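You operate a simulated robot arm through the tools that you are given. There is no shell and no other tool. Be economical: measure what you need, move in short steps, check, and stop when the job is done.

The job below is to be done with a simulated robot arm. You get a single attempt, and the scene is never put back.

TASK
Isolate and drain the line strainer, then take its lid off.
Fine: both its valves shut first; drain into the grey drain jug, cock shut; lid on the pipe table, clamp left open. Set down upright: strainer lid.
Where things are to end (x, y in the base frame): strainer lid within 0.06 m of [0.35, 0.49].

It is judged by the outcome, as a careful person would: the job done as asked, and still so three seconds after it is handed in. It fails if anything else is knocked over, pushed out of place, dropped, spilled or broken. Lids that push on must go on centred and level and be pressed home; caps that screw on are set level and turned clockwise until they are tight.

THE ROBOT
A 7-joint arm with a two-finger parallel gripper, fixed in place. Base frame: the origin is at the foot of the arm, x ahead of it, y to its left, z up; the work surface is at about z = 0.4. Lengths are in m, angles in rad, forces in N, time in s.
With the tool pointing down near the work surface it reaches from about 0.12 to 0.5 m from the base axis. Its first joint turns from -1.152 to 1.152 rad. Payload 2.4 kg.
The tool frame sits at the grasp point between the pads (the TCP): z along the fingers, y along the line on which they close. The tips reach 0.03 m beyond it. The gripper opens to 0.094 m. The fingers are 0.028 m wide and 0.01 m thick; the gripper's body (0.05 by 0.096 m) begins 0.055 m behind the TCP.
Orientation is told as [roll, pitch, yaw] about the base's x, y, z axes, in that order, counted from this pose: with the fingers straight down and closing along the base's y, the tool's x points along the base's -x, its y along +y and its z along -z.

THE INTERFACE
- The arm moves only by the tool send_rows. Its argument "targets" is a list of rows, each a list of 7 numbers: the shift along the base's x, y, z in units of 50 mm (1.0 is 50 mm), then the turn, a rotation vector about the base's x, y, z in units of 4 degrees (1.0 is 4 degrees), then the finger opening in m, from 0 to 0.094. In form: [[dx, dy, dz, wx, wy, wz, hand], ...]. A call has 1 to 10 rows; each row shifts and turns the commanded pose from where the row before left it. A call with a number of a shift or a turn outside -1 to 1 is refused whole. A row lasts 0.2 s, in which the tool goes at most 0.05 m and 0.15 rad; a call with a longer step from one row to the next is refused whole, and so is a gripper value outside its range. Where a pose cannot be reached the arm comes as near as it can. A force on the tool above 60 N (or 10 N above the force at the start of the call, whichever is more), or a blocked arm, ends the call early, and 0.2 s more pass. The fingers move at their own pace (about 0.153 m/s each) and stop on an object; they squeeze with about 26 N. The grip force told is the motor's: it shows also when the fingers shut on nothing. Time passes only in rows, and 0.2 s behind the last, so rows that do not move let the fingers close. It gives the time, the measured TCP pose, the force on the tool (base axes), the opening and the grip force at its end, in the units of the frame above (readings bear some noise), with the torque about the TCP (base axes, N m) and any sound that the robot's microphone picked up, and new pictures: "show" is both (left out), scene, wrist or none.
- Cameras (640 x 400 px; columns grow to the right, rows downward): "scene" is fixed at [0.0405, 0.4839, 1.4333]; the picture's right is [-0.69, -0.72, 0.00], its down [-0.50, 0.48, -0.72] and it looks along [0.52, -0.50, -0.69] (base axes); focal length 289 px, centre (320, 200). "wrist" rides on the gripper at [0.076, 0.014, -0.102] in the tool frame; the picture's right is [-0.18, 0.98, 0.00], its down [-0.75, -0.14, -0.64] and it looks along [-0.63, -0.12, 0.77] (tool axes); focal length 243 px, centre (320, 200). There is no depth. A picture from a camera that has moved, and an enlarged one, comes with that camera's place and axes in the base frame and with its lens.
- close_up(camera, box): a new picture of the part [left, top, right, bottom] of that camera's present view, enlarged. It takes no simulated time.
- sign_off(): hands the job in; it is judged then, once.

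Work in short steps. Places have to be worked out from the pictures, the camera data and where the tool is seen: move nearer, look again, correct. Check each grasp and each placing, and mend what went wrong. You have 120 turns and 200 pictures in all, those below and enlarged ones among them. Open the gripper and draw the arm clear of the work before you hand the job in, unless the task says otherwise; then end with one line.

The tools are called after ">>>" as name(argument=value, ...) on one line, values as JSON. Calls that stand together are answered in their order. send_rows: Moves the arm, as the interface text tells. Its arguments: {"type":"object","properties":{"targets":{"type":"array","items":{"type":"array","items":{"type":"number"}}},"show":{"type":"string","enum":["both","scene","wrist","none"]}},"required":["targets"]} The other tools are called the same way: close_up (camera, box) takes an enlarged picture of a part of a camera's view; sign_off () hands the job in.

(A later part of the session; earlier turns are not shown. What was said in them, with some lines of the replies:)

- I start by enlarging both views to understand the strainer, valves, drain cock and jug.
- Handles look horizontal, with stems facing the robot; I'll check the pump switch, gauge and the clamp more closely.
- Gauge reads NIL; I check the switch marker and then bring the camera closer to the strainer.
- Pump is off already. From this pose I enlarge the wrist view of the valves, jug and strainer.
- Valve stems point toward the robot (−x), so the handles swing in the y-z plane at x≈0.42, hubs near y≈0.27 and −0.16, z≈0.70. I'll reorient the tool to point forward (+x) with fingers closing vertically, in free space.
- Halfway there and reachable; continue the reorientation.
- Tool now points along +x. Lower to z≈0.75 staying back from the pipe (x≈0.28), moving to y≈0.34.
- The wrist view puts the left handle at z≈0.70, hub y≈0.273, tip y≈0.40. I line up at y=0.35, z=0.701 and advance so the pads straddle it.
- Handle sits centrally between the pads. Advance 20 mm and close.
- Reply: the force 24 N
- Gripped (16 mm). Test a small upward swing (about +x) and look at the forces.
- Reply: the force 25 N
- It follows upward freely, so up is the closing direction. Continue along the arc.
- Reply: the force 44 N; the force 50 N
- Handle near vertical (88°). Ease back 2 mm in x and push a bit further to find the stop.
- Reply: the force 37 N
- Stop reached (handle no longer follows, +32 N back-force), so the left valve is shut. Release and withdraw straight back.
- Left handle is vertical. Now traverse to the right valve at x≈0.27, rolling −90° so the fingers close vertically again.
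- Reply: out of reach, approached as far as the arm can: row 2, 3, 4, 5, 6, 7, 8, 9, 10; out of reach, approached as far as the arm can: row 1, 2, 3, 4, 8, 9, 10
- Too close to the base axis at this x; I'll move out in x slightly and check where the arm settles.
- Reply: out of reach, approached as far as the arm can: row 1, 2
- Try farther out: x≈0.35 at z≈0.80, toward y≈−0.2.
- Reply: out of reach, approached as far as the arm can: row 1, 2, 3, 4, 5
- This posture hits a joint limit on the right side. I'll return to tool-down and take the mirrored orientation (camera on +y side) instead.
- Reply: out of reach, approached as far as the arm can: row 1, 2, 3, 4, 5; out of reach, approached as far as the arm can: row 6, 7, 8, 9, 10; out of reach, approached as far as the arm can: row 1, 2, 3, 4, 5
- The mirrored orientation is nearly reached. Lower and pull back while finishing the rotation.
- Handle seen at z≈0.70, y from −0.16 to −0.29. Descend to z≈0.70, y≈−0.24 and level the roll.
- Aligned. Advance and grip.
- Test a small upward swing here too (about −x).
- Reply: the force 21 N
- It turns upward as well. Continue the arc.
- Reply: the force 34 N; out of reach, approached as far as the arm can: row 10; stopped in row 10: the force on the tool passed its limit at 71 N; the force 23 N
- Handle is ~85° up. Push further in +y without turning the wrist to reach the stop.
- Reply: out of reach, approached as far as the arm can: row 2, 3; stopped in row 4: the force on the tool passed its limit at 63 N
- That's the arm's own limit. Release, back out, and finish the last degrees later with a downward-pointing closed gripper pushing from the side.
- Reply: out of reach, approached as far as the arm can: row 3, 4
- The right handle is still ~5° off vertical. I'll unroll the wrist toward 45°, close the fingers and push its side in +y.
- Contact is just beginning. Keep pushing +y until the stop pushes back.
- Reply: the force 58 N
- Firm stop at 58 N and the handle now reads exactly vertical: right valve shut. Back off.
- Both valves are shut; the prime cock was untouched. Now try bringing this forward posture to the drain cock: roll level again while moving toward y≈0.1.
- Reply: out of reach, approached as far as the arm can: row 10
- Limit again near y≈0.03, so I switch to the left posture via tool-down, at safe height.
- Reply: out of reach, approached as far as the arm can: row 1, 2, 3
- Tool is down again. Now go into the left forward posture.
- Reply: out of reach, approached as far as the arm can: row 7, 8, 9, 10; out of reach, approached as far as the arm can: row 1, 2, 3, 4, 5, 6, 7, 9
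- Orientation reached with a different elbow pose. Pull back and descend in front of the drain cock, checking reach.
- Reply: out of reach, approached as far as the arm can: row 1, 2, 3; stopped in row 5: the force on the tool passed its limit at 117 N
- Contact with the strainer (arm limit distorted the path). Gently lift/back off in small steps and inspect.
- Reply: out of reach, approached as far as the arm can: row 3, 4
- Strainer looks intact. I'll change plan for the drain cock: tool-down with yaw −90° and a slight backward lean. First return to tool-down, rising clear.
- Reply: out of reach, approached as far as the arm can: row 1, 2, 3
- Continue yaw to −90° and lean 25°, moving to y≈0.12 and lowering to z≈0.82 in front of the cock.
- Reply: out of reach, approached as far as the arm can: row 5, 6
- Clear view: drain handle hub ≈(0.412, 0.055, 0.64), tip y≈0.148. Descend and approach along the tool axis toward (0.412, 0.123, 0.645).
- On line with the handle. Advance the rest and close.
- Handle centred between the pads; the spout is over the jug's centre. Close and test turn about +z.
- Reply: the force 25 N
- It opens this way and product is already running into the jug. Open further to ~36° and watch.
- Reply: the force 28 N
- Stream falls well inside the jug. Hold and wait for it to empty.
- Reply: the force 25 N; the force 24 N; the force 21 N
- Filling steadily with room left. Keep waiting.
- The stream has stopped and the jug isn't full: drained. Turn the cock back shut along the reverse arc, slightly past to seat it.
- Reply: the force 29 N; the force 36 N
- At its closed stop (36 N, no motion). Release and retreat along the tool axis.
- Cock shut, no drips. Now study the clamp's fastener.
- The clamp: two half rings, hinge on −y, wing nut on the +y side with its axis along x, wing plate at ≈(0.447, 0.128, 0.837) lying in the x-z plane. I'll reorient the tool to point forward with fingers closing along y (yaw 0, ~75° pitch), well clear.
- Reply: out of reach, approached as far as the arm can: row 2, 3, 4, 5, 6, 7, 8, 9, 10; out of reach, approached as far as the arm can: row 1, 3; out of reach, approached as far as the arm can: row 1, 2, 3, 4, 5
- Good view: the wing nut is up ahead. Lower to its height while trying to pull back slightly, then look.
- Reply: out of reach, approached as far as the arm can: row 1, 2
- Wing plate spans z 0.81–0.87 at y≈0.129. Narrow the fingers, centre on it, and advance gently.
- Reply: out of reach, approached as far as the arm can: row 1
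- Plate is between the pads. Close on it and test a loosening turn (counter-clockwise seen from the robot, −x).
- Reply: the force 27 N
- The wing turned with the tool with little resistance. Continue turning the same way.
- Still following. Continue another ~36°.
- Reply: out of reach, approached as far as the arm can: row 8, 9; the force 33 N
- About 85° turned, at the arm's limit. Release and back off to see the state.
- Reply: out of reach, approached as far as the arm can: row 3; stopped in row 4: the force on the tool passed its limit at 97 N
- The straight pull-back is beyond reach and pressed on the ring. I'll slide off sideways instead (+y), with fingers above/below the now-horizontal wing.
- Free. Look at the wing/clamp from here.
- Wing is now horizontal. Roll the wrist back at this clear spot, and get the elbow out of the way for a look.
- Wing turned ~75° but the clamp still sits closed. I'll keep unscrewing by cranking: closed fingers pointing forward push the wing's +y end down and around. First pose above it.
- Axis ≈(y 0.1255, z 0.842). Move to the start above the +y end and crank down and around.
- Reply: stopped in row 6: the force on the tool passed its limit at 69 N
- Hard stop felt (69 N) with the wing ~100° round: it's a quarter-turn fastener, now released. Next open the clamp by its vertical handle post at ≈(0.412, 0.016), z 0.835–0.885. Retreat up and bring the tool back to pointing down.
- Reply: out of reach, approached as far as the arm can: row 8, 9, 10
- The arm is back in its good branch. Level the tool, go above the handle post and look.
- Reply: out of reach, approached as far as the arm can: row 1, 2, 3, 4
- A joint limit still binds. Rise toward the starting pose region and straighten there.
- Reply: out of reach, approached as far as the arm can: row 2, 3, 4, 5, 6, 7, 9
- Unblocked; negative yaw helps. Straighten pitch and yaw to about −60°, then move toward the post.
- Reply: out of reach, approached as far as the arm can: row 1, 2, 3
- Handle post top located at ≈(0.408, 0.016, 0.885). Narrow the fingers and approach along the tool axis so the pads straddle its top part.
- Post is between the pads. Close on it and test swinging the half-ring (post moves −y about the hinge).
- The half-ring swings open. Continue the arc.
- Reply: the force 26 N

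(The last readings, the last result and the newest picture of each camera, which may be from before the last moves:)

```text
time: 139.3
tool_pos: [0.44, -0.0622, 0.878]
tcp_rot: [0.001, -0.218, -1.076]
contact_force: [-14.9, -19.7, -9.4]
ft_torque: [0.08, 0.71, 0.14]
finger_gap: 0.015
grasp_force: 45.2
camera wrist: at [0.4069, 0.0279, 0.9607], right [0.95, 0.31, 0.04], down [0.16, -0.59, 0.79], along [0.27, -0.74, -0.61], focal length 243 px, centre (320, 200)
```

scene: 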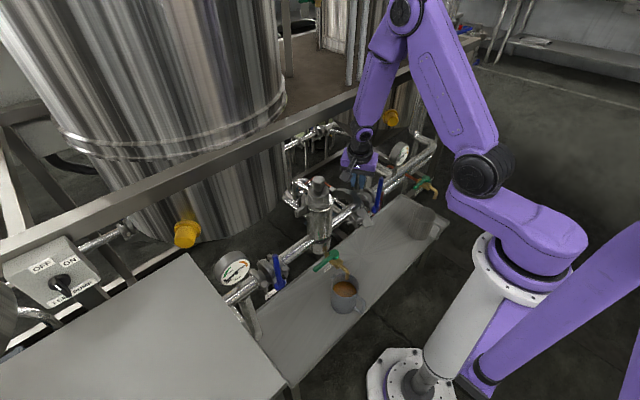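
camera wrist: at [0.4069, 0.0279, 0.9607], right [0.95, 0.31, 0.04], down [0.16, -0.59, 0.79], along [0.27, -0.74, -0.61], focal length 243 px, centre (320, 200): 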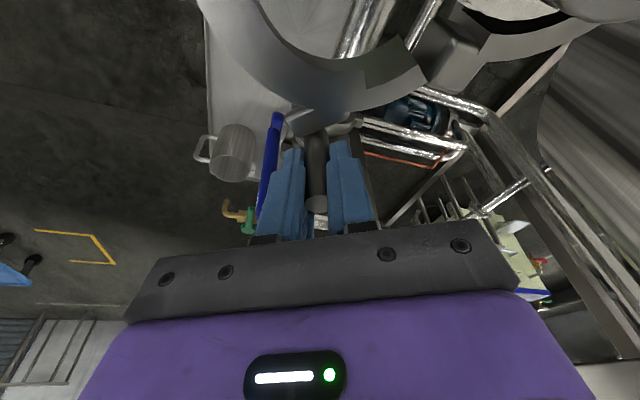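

>>> send_rows(targets=[[0.222, -0.104, 0, 0, 0, 0, 0], [0.234, -0.062, 0, 0, 0, 0, 0], [0.24, -0.02, 0, 0, 0, 0, 0], [0, 0, 0, 0, 0, 0, 0]], show="wrist")

```text
time: 140.3
tool_pos: [0.4765, -0.0717, 0.8793]
tcp_rot: [0.006, -0.219, -1.078]
contact_force: [-2.6, -29.6, -6.0]
ft_torque: [-0.87, 0.9, 0.09]
finger_gap: 0.0148
grasp_force: 45.5
camera wrist: at [0.4432, 0.0184, 0.9617], right [0.95, 0.31, 0.05], down [0.15, -0.59, 0.79], along [0.27, -0.74, -0.61], focal length 243 px, centre (320, 200)
```

wrist: 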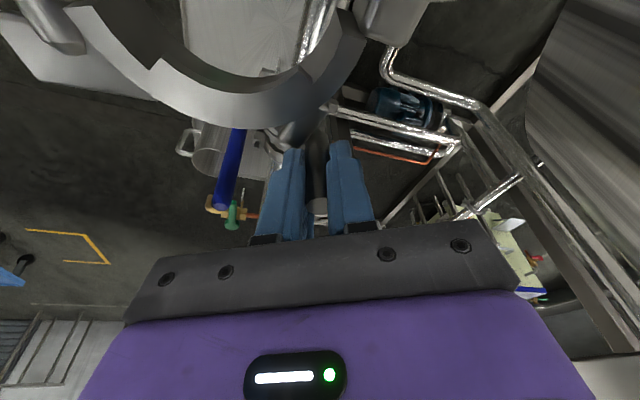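

Clamp is ~98° open. Release the post, lift off and rise to level the tool.

>>> send_rows(targets=[[0, 0, 0, 0, 0, 0, 0.04], [0, 0, 0, 0, 0, 0, 0.04], [-0.1, 0.19, 0.8, 0, 0, 0, 0.04], [-0.1, 0.19, 0.9, 0, 0, 0, 0.05], [0, 0, 0.9, 0, 0, 0, 0.06], [0, 0, 0.9, 0.44, 0.24, 0, 0.06], [0, 0, 0, 0.88, 0.48, 0, 0.06], [0, 0, 0, 0.88, 0.48, 0, 0.06], [0, 0, 0, 0.88, 0.48, 0, 0.06], [0, 0, 0, 0, 0, 0, 0.06]])

```text
time: 142.5
tool_pos: [0.4653, -0.0489, 1.031]
tcp_rot: [0.01, -0.207, -1.072]
contact_force: [0.0, -0.2, -0.2]
ft_torque: [-0.03, -0.03, -0.01]
finger_gap: 0.0603
grasp_force: 0.0
out of reach, approached as far as the arm can: row 6, 7, 8, 9
camera wrist: at [0.4317, 0.0401, 1.1151], right [0.95, 0.31, 0.05], down [0.16, -0.6, 0.78], along [0.27, -0.73, -0.62], focal length 243 px, centre (320, 200)
```

scene: 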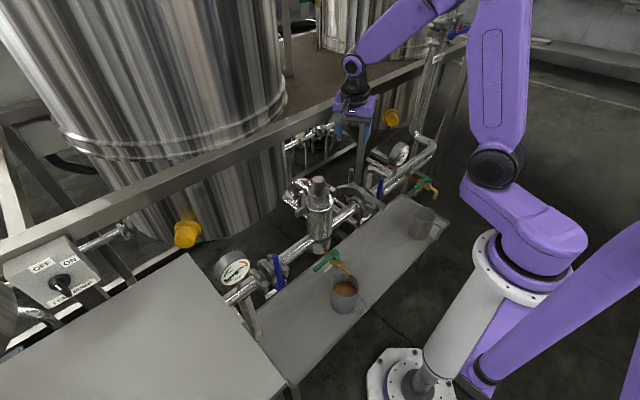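
wrist: 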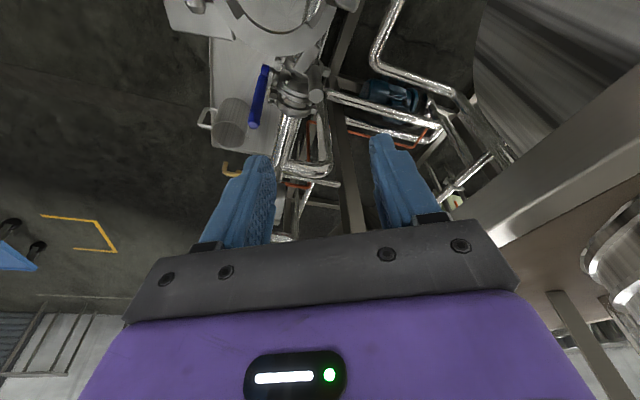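

Levelling is blocked by a joint limit here; try it from a different position (toward +y).

>>> send_rows(targets=[[0, 0.8, 0.2, 0, 0, 0, 0.06], [0, 0.8, 0.2, 0, 0, 0, 0.06], [0, 0.8, 0.2, 0, 0, 0, 0.06], [0, 0.8, 0.2, 0, 0, 0, 0.06], [-0.2, 0.8, 0, 0, 0, 0, 0.06], [0, 0, 0, 0.88, 0.48, 0, 0.06], [0, 0, 0, 0.88, 0.48, 0, 0.06], [0, 0, 0, 0.88, 0.48, 0, 0.06], [0, 0, 0, 0, 0, 0, 0.06]], show="none")

```text
time: 144.5
tool_pos: [0.4259, 0.1279, 1.0613]
tcp_rot: [0.01, -0.219, -1.071]
contact_force: [0.2, 0.1, 0.5]
ft_torque: [0.0, -0.02, 0.02]
finger_gap: 0.0601
grasp_force: 0.0
out of reach, approached as far as the arm can: row 3, 4, 6, 7, 8
```

Levelling isn't available, but the lean is about the finger-closing axis, so gripping the cylindrical knob and lifting straight still keeps the lid level. Move above the knob and look.

>>> send_rows(targets=[[0.3, -0.3, -0.3, 0, 0, 0, 0.06], [0.3, -0.3, -0.3, 0, 0, 0, 0.06], [0.4, -0.44, -0.4, 0, 0, 0, 0.06], [0, 0, 0, 0, 0, 0, 0.06]], show="wrist")

```text
time: 145.5
tool_pos: [0.4766, 0.0751, 1.0116]
tcp_rot: [0.01, -0.217, -1.073]
contact_force: [0.2, 0.7, 0.0]
ft_torque: [0.02, -0.04, 0.03]
finger_gap: 0.06
grasp_force: 0.0
camera wrist: at [0.4418, 0.1647, 1.0948], right [0.95, 0.31, 0.05], down [0.16, -0.6, 0.79], along [0.28, -0.74, -0.61], focal length 243 px, centre (320, 200)
```

wrist: 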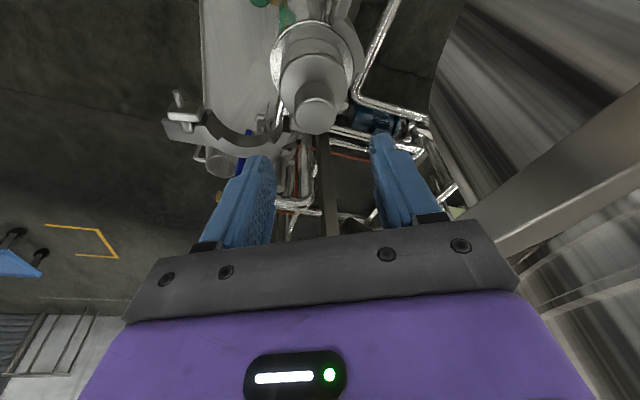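

Clamp is wide open; knob top at ≈(0.482, 0.059, 0.917). Descend over it to z≈0.913.

>>> send_rows(targets=[[0.04, -0.12, -0.7, 0, 0, 0, 0.06], [0.04, -0.1, -0.65, 0, 0, 0, 0.06], [0.03, -0.1, -0.62, 0, 0, 0, 0.06], [0, 0, 0, 0, 0, 0, 0.06]], show="wrist")

```text
time: 146.4
tool_pos: [0.4814, 0.0589, 0.9216]
tcp_rot: [0.015, -0.224, -1.072]
contact_force: [-14.0, -0.6, 28.9]
ft_torque: [0.54, -0.12, 0.22]
finger_gap: 0.0598
grasp_force: 0.0
stopped in row 4: the force on the tool passed its limit at 89 N (the readings are from after the stop); the commanded pose is now the measured one
camera wrist: at [0.4461, 0.1497, 1.0037], right [0.95, 0.32, 0.06], down [0.15, -0.59, 0.79], along [0.28, -0.74, -0.61], focal length 243 px, centre (320, 200)
```

wrist: 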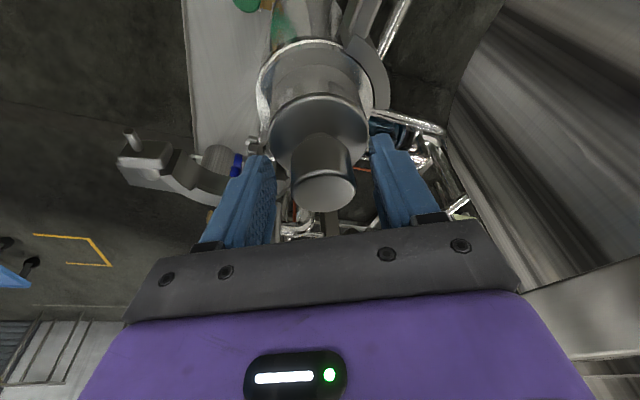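

Tips touched the lid disc (z≈0.89). Raise 5 mm and close on the knob.

>>> send_rows(targets=[[0.03, 0, 0.1, 0, 0, 0, 0.06], [0, 0, 0, 0, 0, 0, 0.0], [0, 0, 0, 0, 0, 0, 0.0], [0, 0, 0, 0, 0, 0, 0.0]], show="wrist")

```text
time: 147.4
tool_pos: [0.4828, 0.0589, 0.9252]
tcp_rot: [0.012, -0.222, -1.074]
contact_force: [-4.7, -2.3, -1.4]
ft_torque: [-0.24, 0.42, -0.08]
finger_gap: 0.0324
grasp_force: 25.8
camera wrist: at [0.4477, 0.1493, 1.0071], right [0.95, 0.31, 0.05], down [0.15, -0.59, 0.79], along [0.28, -0.74, -0.61], focal length 243 px, centre (320, 200)
```

wrist: 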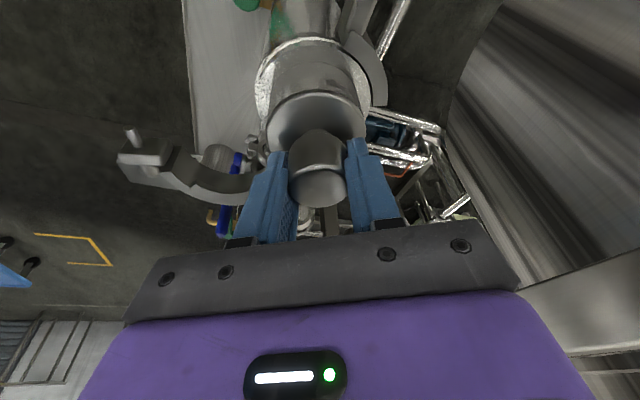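

Knob gripped (32 mm). Lift straight up gently and check that the lid comes along.

>>> send_rows(targets=[[0, 0, 0.1, 0, 0, 0, 0], [0, 0, 0.2, 0, 0, 0, 0], [0, 0, 0.4, 0, 0, 0, 0], [0, 0, 0.5, 0, 0, 0, 0], [0, 0, 0.5, 0, 0, 0, 0], [0, 0, 0, 0, 0, 0, 0]])

```text
time: 148.8
tool_pos: [0.4837, 0.0583, 1.0109]
tcp_rot: [0.018, -0.222, -1.071]
contact_force: [-0.5, 0.2, -0.7]
ft_torque: [0.02, 0.0, -0.01]
finger_gap: 0.0
grasp_force: 25.9
camera wrist: at [0.4484, 0.1486, 1.0927], right [0.95, 0.32, 0.06], down [0.15, -0.59, 0.79], along [0.28, -0.74, -0.61], focal length 243 px, centre (320, 200)
```

scene: 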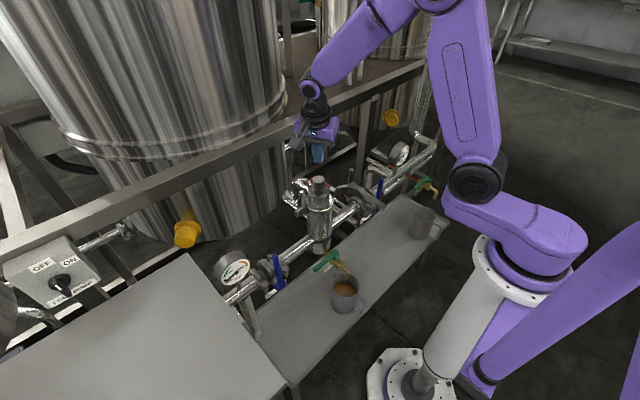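
wrist: 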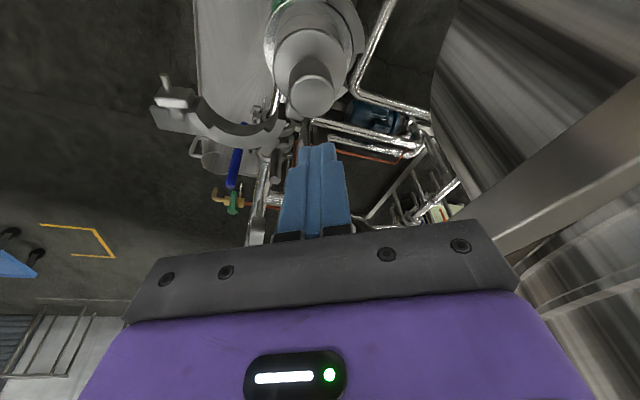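

The grip slipped off; lid still seated. Re-grip lower on the knob and lift slowly, watching force.

>>> send_rows(targets=[[0, 0, 0, 0, 0, 0, 0.06], [0, 0, 0, 0, 0, 0, 0.06], [0, 0, -0.6, 0, 0, 0, 0.06], [0, 0, -0.6, 0, 0, 0, 0.06], [0, 0, -0.5, 0, 0, 0, 0.06], [0, 0, -0.1, 0, 0, 0, 0.06], [0, 0, 0, 0, 0, 0, 0.0], [0, 0, 0, 0, 0, 0, 0.0], [0, 0, 0, 0, 0, 0, 0.0]], show="none")

>>> send_rows(targets=[[0, 0, 0.05, 0, 0, 0, 0], [0, 0, 0.05, 0, 0, 0, 0], [0, 0, 0, 0, 0, 0, 0]], show="none")

```text
time: 150.8
tool_pos: [0.482, 0.0589, 0.9223]
tcp_rot: [0.018, -0.225, -1.072]
contact_force: [-12.6, -4.2, 57.5]
ft_torque: [-0.85, 1.5, 0.36]
finger_gap: 0.0327
grasp_force: 25.9
```

```text
time: 151.6
tool_pos: [0.4817, 0.0591, 0.9247]
tcp_rot: [0.011, -0.221, -1.073]
contact_force: [-7.1, -3.8, -6.6]
ft_torque: [-0.26, 0.69, -0.02]
finger_gap: 0.0321
grasp_force: 25.9
```

>>> send_rows(targets=[[0, 0, 0.05, 0, 0, 0, 0], [0, 0, 0.05, 0, 0, 0, 0], [0, 0, 0.05, 0, 0, 0, 0], [0, 0, 0, 0, 0, 0, 0]], show="wrist")

```text
time: 152.6
tool_pos: [0.4829, 0.0593, 0.9319]
tcp_rot: [0.012, -0.224, -1.073]
contact_force: [-13.1, -1.2, -9.4]
ft_torque: [-0.1, 1.2, -0.09]
finger_gap: 0.0327
grasp_force: 26.2
camera wrist: at [0.4477, 0.1496, 1.0152], right [0.95, 0.31, 0.05], down [0.15, -0.59, 0.79], along [0.28, -0.74, -0.61], focal length 243 px, centre (320, 200)
```

wrist: 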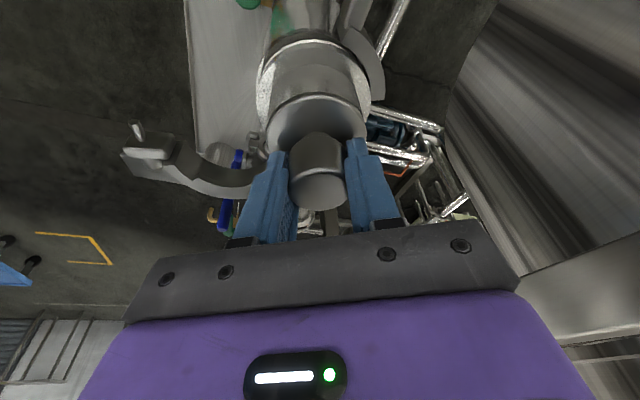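

Force −9 N looks like the lid's weight. Continue lifting slowly.

>>> send_rows(targets=[[0, 0, 0.1, 0, 0, 0, 0], [0, 0, 0.1, 0, 0, 0, 0], [0, 0, 0.1, 0, 0, 0, 0], [0, 0, 0, 0, 0, 0, 0]], show="wrist")

```text
time: 153.6
tool_pos: [0.4846, 0.06, 0.9479]
tcp_rot: [0.019, -0.222, -1.074]
contact_force: [0.2, 0.0, -3.5]
ft_torque: [0.0, 0.03, 0.0]
finger_gap: 0.0323
grasp_force: 26.0
camera wrist: at [0.4485, 0.1499, 1.0305], right [0.95, 0.32, 0.06], down [0.15, -0.59, 0.79], along [0.28, -0.74, -0.61], focal length 243 px, centre (320, 200)
```

wrist: 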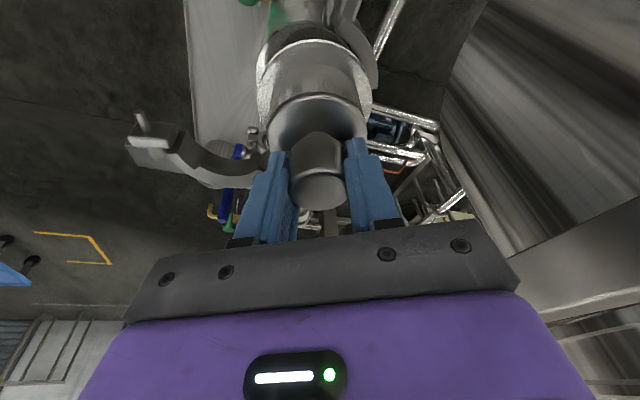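

Lid is off (weight ~3.5 N, no side torque). Raise further and begin carrying toward the table, slowly.

>>> send_rows(targets=[[0, 0, 0.2, 0, 0, 0, 0], [0, 0, 0.4, 0, 0, 0, 0], [0, 0, 0.4, 0, 0, 0, 0], [0, 0, 0.3, 0, 0, 0, 0], [-0.1, 0.2, 0.1, 0, 0, 0, 0], [-0.1, 0.4, 0, 0, 0, 0, 0], [-0.1, 0.4, 0, 0, 0, 0, 0], [-0.1, 0.4, 0, 0, 0, 0, 0], [-0.1, 0.4, 0, 0, 0, 0, 0], [0, 0.2, 0, 0, 0, 0, 0]])

```text
time: 155.8
tool_pos: [0.4591, 0.1593, 1.0168]
tcp_rot: [0.016, -0.222, -1.074]
contact_force: [-0.4, 0.1, -3.9]
ft_torque: [-0.01, -0.01, 0.05]
finger_gap: 0.0322
grasp_force: 25.7
camera wrist: at [0.4247, 0.2499, 1.0991], right [0.95, 0.31, 0.06], down [0.15, -0.59, 0.79], along [0.28, -0.74, -0.61], focal length 243 px, centre (320, 200)
```

scene: 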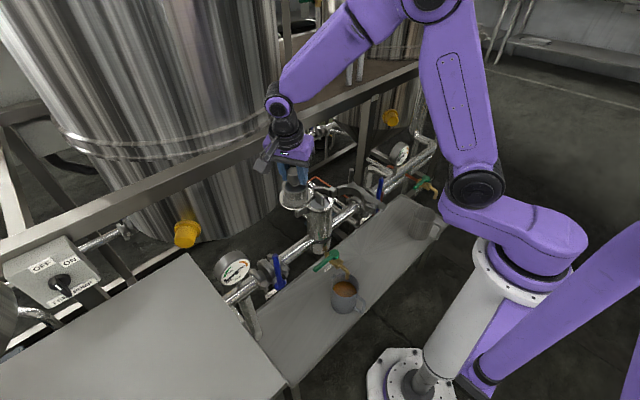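
wrist: 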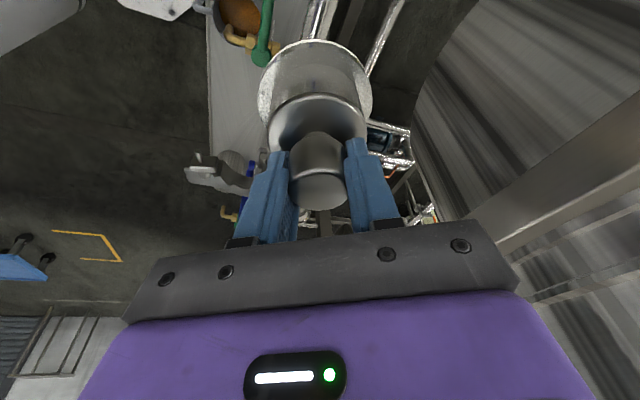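

Lid is held well. One enlargement to measure the lid's height below the grip.

>>> close_up(camera="scene", box=[250, 130, 350, 220])

```text
4.44 times, centred on (300, 175) of scene
camera zoom: at [0.0406, 0.4839, 1.4333], right [-0.69, -0.72, 0.0], down [-0.5, 0.48, -0.72], along [0.52, -0.5, -0.69], focal length 1284 px, centre (409, 311)
```

zoom: 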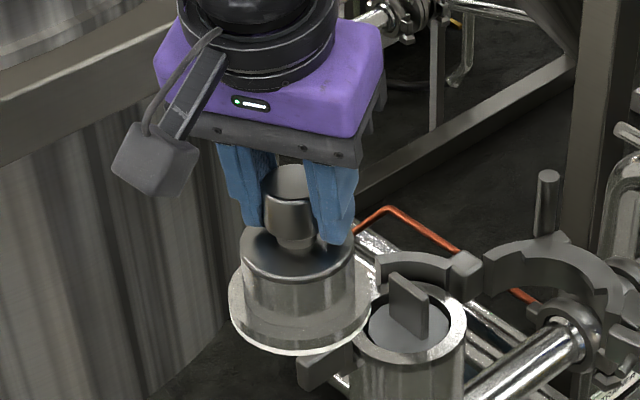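

Lid hangs level, ~0.09 m from TCP to its base. Continue carrying toward (0.35, 0.49).

>>> send_rows(targets=[[-0.1, 0.3, 0.0, 0, 0, 0, 0], [-0.15, 0.45, 0.1, 0, 0, 0, 0], [-0.15, 0.45, 0.1, 0, 0, 0.5, 0], [-0.15, 0.45, 0.1, 0, 0, 0.5, 0], [-0.15, 0.45, 0, 0, 0, 0.5, 0], [-0.15, 0.45, 0, 0, 0, 0.5, 0], [-0.15, 0.45, 0, 0, 0, 0.5, 0], [-0.15, 0.45, 0, 0, 0, 0.5, 0], [-0.15, 0.3, 0, 0, 0, 0.5, 0], [0, 0, 0, 0, 0, 0, 0]])

```text
time: 158.0
tool_pos: [0.3957, 0.3465, 1.0323]
tcp_rot: [0.018, -0.225, -0.828]
contact_force: [-0.4, -0.2, -3.3]
ft_torque: [0.03, 0.01, -0.02]
finger_gap: 0.0322
grasp_force: 26.3
camera wrist: at [0.3379, 0.4253, 1.1145], right [0.84, 0.54, 0.06], down [0.29, -0.54, 0.79], along [0.45, -0.65, -0.61], focal length 243 px, centre (320, 200)
```

scene: 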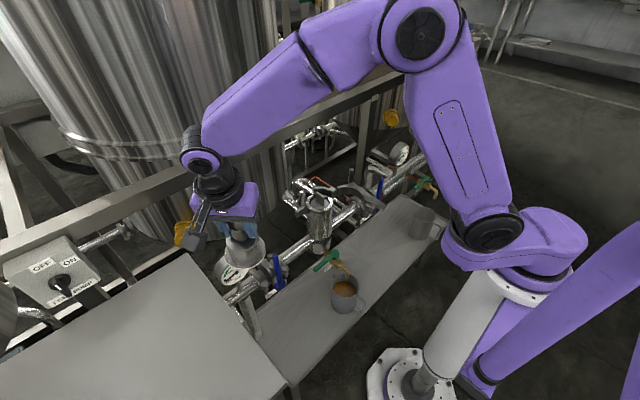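
wrist: 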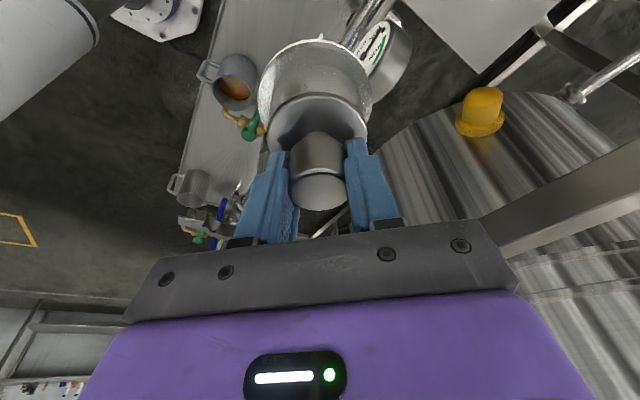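

Good progress with no reach issue. Finish the carry to above (0.35, 0.49).

>>> send_rows(targets=[[-0.12, 0.3, 0.0, 0, 0, 0.5, 0], [-0.15, 0.45, 0, 0, 0, 0.5, 0], [-0.15, 0.45, 0, 0, 0, 0.5, 0], [-0.15, 0.45, 0, 0, 0, 0.5, 0], [-0.15, 0.45, 0, 0, 0, 0.5, 0], [-0.15, 0.45, 0, 0, 0, 0.5, 0], [-0.04, 0.3, 0, 0, 0, 0.5, 0], [0, 0, 0, 0, 0, 0, 0]])

```text
time: 159.8
tool_pos: [0.3629, 0.4437, 1.032]
tcp_rot: [0.02, -0.24, -0.636]
contact_force: [0.4, 0.3, -2.7]
ft_torque: [-0.05, 0.01, 0.0]
finger_gap: 0.0323
grasp_force: 25.9
out of reach, approached as far as the arm can: row 3, 4, 5
camera wrist: at [0.2903, 0.5112, 1.1122], right [0.72, 0.69, 0.06], down [0.38, -0.47, 0.8], along [0.58, -0.56, -0.6], focal length 243 px, centre (320, 200)
```

scene: 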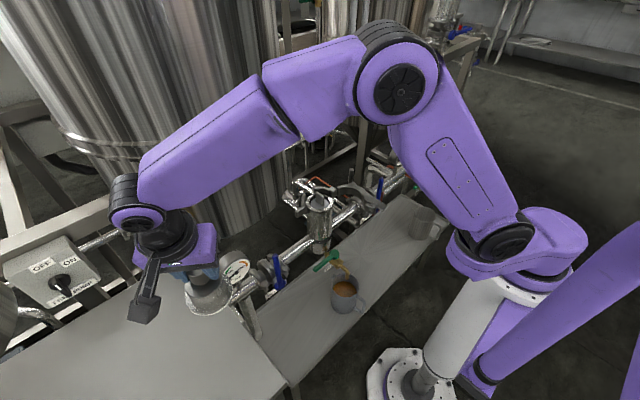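
wrist: 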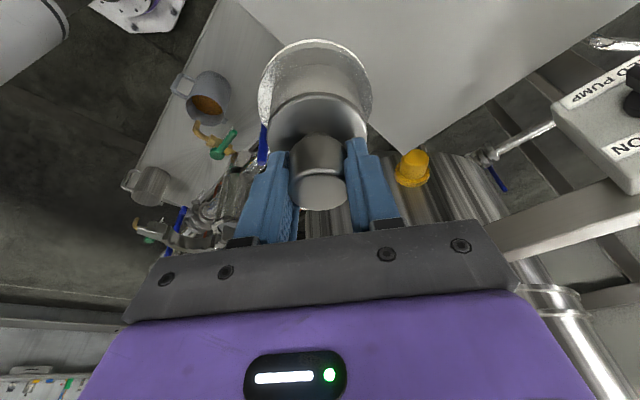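

A bit short of target; step on without yaw, slightly lower.

>>> send_rows(targets=[[-0.1, 0.25, -0.1, 0, 0, 0, 0], [-0.1, 0.25, -0.1, 0, 0, 0, 0], [-0.06, 0.25, -0.1, 0, 0, 0, 0], [0, 0.17, -0.1, 0, 0, 0, 0], [0, 0, 0, 0, 0, 0, 0]], show="none")

```text
time: 161.0
tool_pos: [0.3526, 0.4764, 1.016]
tcp_rot: [0.02, -0.242, -0.638]
contact_force: [-0.1, -0.6, -3.4]
ft_torque: [0.0, -0.01, -0.02]
finger_gap: 0.0324
grasp_force: 26.7
out of reach, approached as far as the arm can: row 3
```

>>> send_rows(targets=[[-0.03, 0.2, -0.2, 0, 0, 0, 0], [0, 0.15, -0.3, 0, 0, 0, 0], [0, 0, -0.3, 0, 0, 0, 0], [0, 0, -0.2, 0, 0, 0, 0], [0, 0, 0, 0, 0, 0, 0]])

>>> close_up(camera="scene", box=[130, 230, 290, 340])

```text
time: 162.2
tool_pos: [0.3509, 0.4901, 0.97]
tcp_rot: [0.018, -0.232, -0.635]
contact_force: [-0.6, 0.1, -3.3]
ft_torque: [-0.01, 0.0, -0.02]
finger_gap: 0.0322
grasp_force: 26.4
out of reach, approached as far as the arm can: row 1
camera wrist: at [0.28, 0.5569, 1.0505], right [0.72, 0.69, 0.06], down [0.38, -0.47, 0.8], along [0.57, -0.55, -0.6], focal length 243 px, centre (320, 200)
```

scene: 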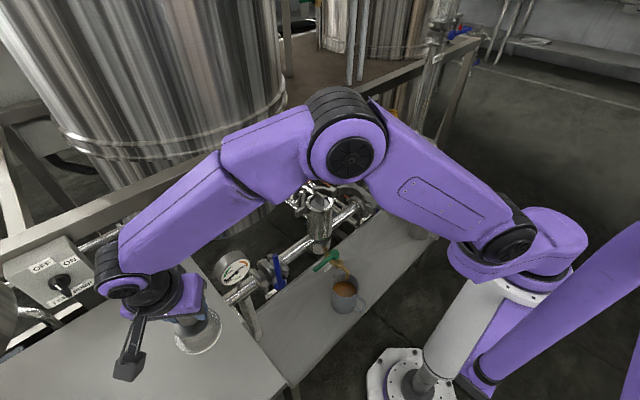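
wrist: 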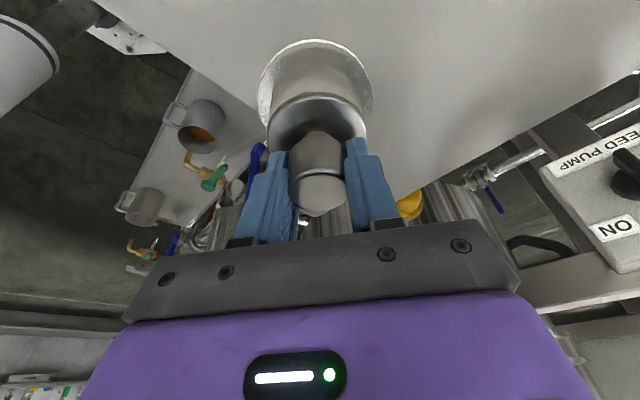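

```text
3.64 times, centred on (210, 285) of scene
camera zoom: at [0.0406, 0.484, 1.4333], right [-0.69, -0.72, 0.0], down [-0.5, 0.48, -0.72], along [0.52, -0.5, -0.69], focal length 1050 px, centre (720, -109)
```

zoom: 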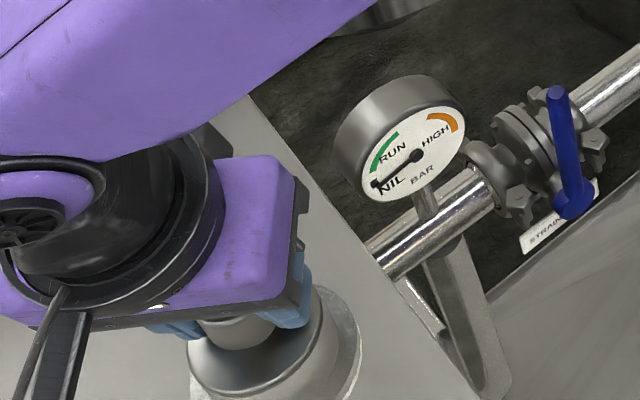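

At (0.351, 0.490), over the table. Lower in small steps until contact.

>>> send_rows(targets=[[0, 0, -0.1, 0, 0, 0, 0], [0, 0, -0.1, 0, 0, 0, 0], [0, 0, -0.1, 0, 0, 0, 0], [0, 0, -0.1, 0, 0, 0, 0], [0, 0, 0, 0, 0, 0, 0]], show="none")

```text
time: 163.4
tool_pos: [0.3515, 0.4904, 0.9516]
tcp_rot: [0.017, -0.232, -0.634]
contact_force: [0.2, -1.4, -2.7]
ft_torque: [-0.03, -0.03, 0.06]
finger_gap: 0.0319
grasp_force: 26.6
```

>>> send_rows(targets=[[0, 0, -0.06, 0, 0, 0, 0], [0, 0, -0.06, 0, 0, 0, 0], [0, 0, -0.06, 0, 0, 0, 0], [0, 0, 0, 0, 0, 0, 0]], show="none")

```text
time: 164.4
tool_pos: [0.3524, 0.4908, 0.9418]
tcp_rot: [0.018, -0.233, -0.636]
contact_force: [0.3, -0.3, -3.3]
ft_torque: [-0.01, -0.03, -0.01]
finger_gap: 0.0323
grasp_force: 25.9
```

>>> send_rows(targets=[[0, 0, -0.05, 0, 0, 0, 0], [0, 0, -0.05, 0, 0, 0, 0], [0, 0, -0.05, 0, 0, 0, 0], [0, 0, 0, 0, 0, 0, 0]], show="wrist")

```text
time: 165.4
tool_pos: [0.3522, 0.489, 0.9347]
tcp_rot: [0.02, -0.233, -0.636]
contact_force: [-1.1, 0.2, -3.3]
ft_torque: [0.0, 0.01, 0.05]
finger_gap: 0.0321
grasp_force: 25.3
camera wrist: at [0.2804, 0.5564, 1.0149], right [0.72, 0.69, 0.06], down [0.38, -0.47, 0.8], along [0.57, -0.55, -0.6], focal length 243 px, centre (320, 200)
```

wrist: 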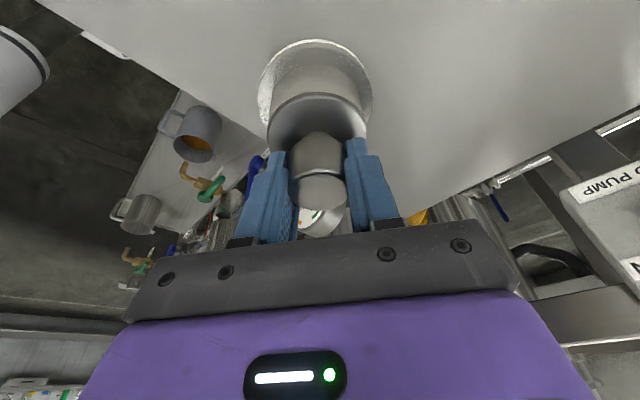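

Still hanging; continue down gently.

>>> send_rows(targets=[[0, 0, -0.05, 0, 0, 0, 0], [0, 0, -0.05, 0, 0, 0, 0], [0, 0, -0.05, 0, 0, 0, 0], [0, 0, -0.05, 0, 0, 0, 0], [0, 0, 0, 0, 0, 0, 0]], show="none")

```text
time: 166.6
tool_pos: [0.3508, 0.4897, 0.925]
tcp_rot: [0.02, -0.231, -0.635]
contact_force: [0.3, 1.2, -3.5]
ft_torque: [-0.02, -0.01, -0.03]
finger_gap: 0.0322
grasp_force: 26.2
```

>>> send_rows(targets=[[0, 0, -0.05, 0, 0, 0, 0], [0, 0, -0.05, 0, 0, 0, 0], [0, 0, -0.05, 0, 0, 0, 0], [0, 0, -0.05, 0, 0, 0, 0], [0, 0, 0, 0, 0, 0, 0]], show="none")

```text
time: 167.8
tool_pos: [0.352, 0.49, 0.9143]
tcp_rot: [0.02, -0.232, -0.637]
contact_force: [-0.3, 1.0, -4.2]
ft_torque: [0.04, 0.0, -0.03]
finger_gap: 0.0323
grasp_force: 26.2
```

>>> send_rows(targets=[[0, 0, -0.05, 0, 0, 0, 0], [0, 0, -0.05, 0, 0, 0, 0], [0, 0, -0.05, 0, 0, 0, 0], [0, 0, -0.05, 0, 0, 0, 0], [0, 0, 0, 0, 0, 0, 0]], show="scene")

```text
time: 168.6
tool_pos: [0.3544, 0.4912, 0.9133]
tcp_rot: [0.024, -0.236, -0.638]
contact_force: [-3.8, -4.9, 14.5]
ft_torque: [-0.81, 0.78, 0.03]
finger_gap: 0.0325
grasp_force: 26.4
stopped in row 4: the force on the tool passed its limit at 64 N (the readings are from after the stop); the commanded pose is now the measured one
```

scene: 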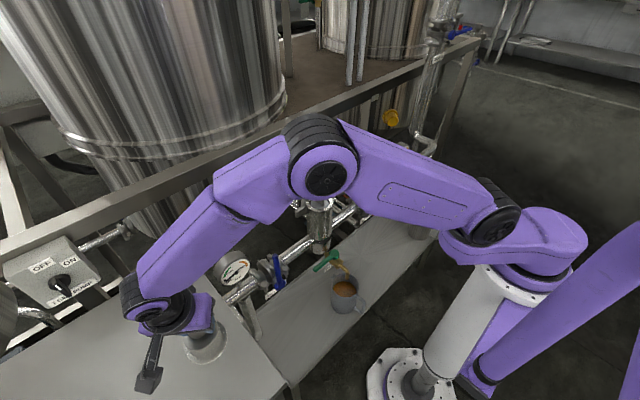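

Lid is on the table (contact at TCP z≈0.913). Ease pressure, open, and retreat along the tool axis.

>>> send_rows(targets=[[0, 0, 0.02, 0, 0, 0, 0.0], [0, 0, 0, 0, 0, 0, 0.07], [0, 0, 0, 0, 0, 0, 0.07], [0, 0, 0, 0, 0, 0, 0.07], [-0.06, 0.04, 0.3, 0, 0, 0, 0.07], [-0.1, 0.07, 0.5, 0, 0, 0, 0.07], [-0.1, 0.07, 0.6, 0, 0, 0, 0.07], [0, 0, 0.6, 0, 0, 0, 0.07], [0, 0, 0, 0, 0, 0, 0.07]])

```text
time: 170.6
tool_pos: [0.3381, 0.4986, 0.993]
tcp_rot: [0.026, -0.238, -0.639]
contact_force: [0.2, 0.0, -0.6]
ft_torque: [0.01, -0.03, 0.03]
finger_gap: 0.0703
grasp_force: 0.0
out of reach, approached as far as the arm can: row 8
camera wrist: at [0.2661, 0.565, 1.0733], right [0.72, 0.69, 0.07], down [0.37, -0.47, 0.8], along [0.58, -0.55, -0.6], focal length 243 px, centre (320, 200)
```

scene: 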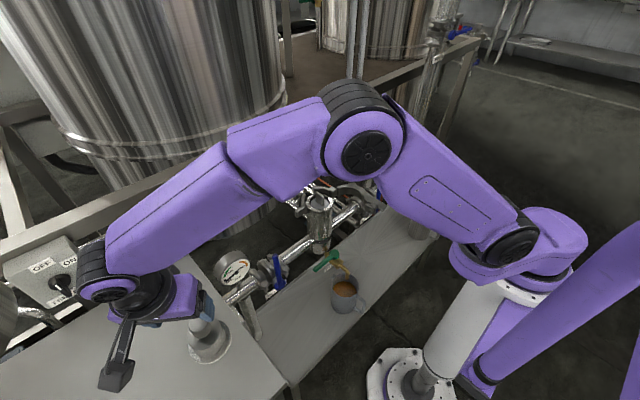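
wrist: 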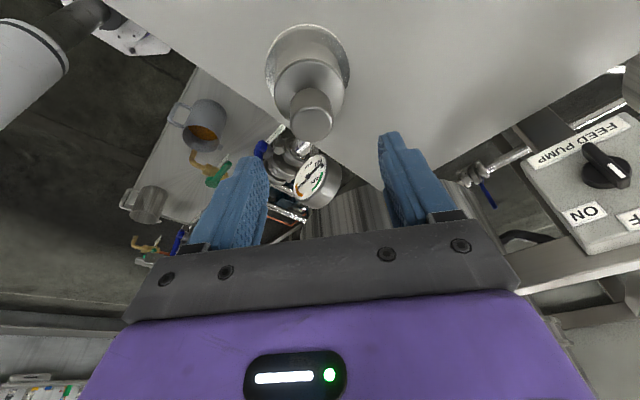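

Lid stands upright on the table. Draw the arm clear and do a final check.

>>> send_rows(targets=[[0, -0.1, 0.6, 0, 0, 0, 0.07], [0.1, -0.4, 0.5, 0, 0, 0, 0.07], [0.1, -0.6, 0.3, 0, 0, 0, 0.07], [0.1, -0.6, 0.2, 0, 0, -0.5, 0.07], [0.1, -0.6, 0, 0, 0, -0.5, 0.07], [0.1, -0.6, 0, 0, 0, -0.5, 0.07], [0.1, -0.6, 0, 0, 0, -0.5, 0.07], [0, 0, 0, 0, 0, 0, 0.07]])

>>> close_up(camera="scene", box=[160, 150, 460, 350])

```text
time: 172.4
tool_pos: [0.3634, 0.3195, 1.0506]
tcp_rot: [0.025, -0.235, -0.779]
contact_force: [-0.4, 0.5, 0.0]
ft_torque: [-0.03, -0.01, -0.02]
finger_gap: 0.0699
grasp_force: 0.1
out of reach, approached as far as the arm can: row 1
camera wrist: at [0.3011, 0.3965, 1.1334], right [0.81, 0.58, 0.07], down [0.31, -0.52, 0.8], along [0.5, -0.63, -0.6], focal length 243 px, centre (320, 200)
```

scene: 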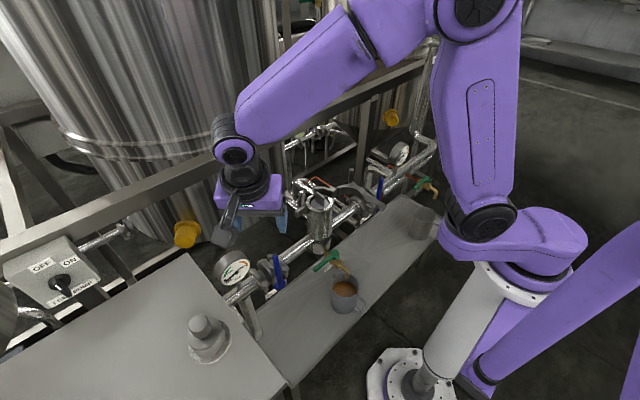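
wrist: 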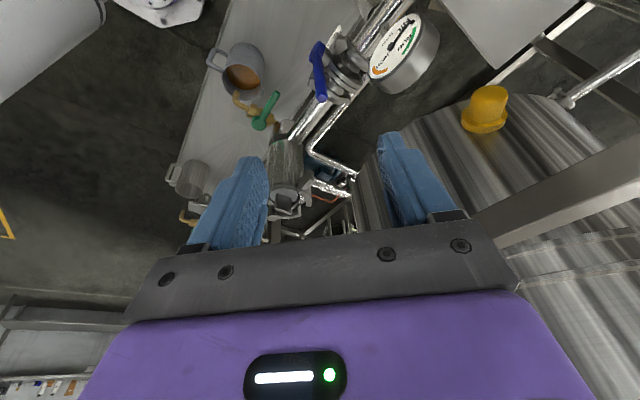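

```text
2.00 times, centred on (310, 250) of scene
camera zoom: at [0.0405, 0.4839, 1.4333], right [-0.69, -0.72, 0.0], down [-0.5, 0.48, -0.72], along [0.52, -0.5, -0.69], focal length 578 px, centre (340, 100)
```

zoom: 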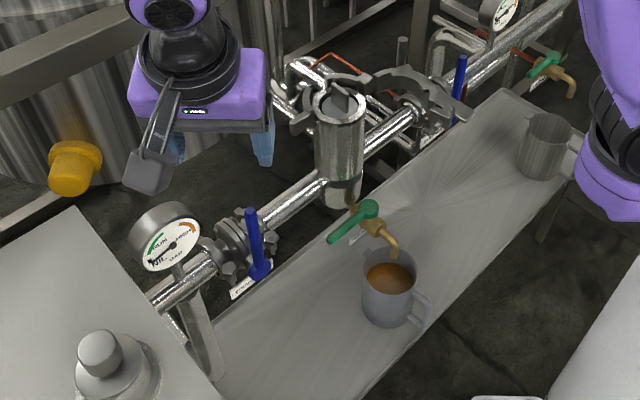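

Both valves are vertical (shut), the drain cock is shut, the liquid is in the grey jug, the clamp is open, and the lid stands upright on the pipe table. The arm is clear, so I hand in.

>>> sign_off()

```text
The job is handed in.
```

The strainer is isolated and drained into the grey jug with the cock shut; its clamp is open and its lid stands upright on the pipe table at about (0.35, 0.49).
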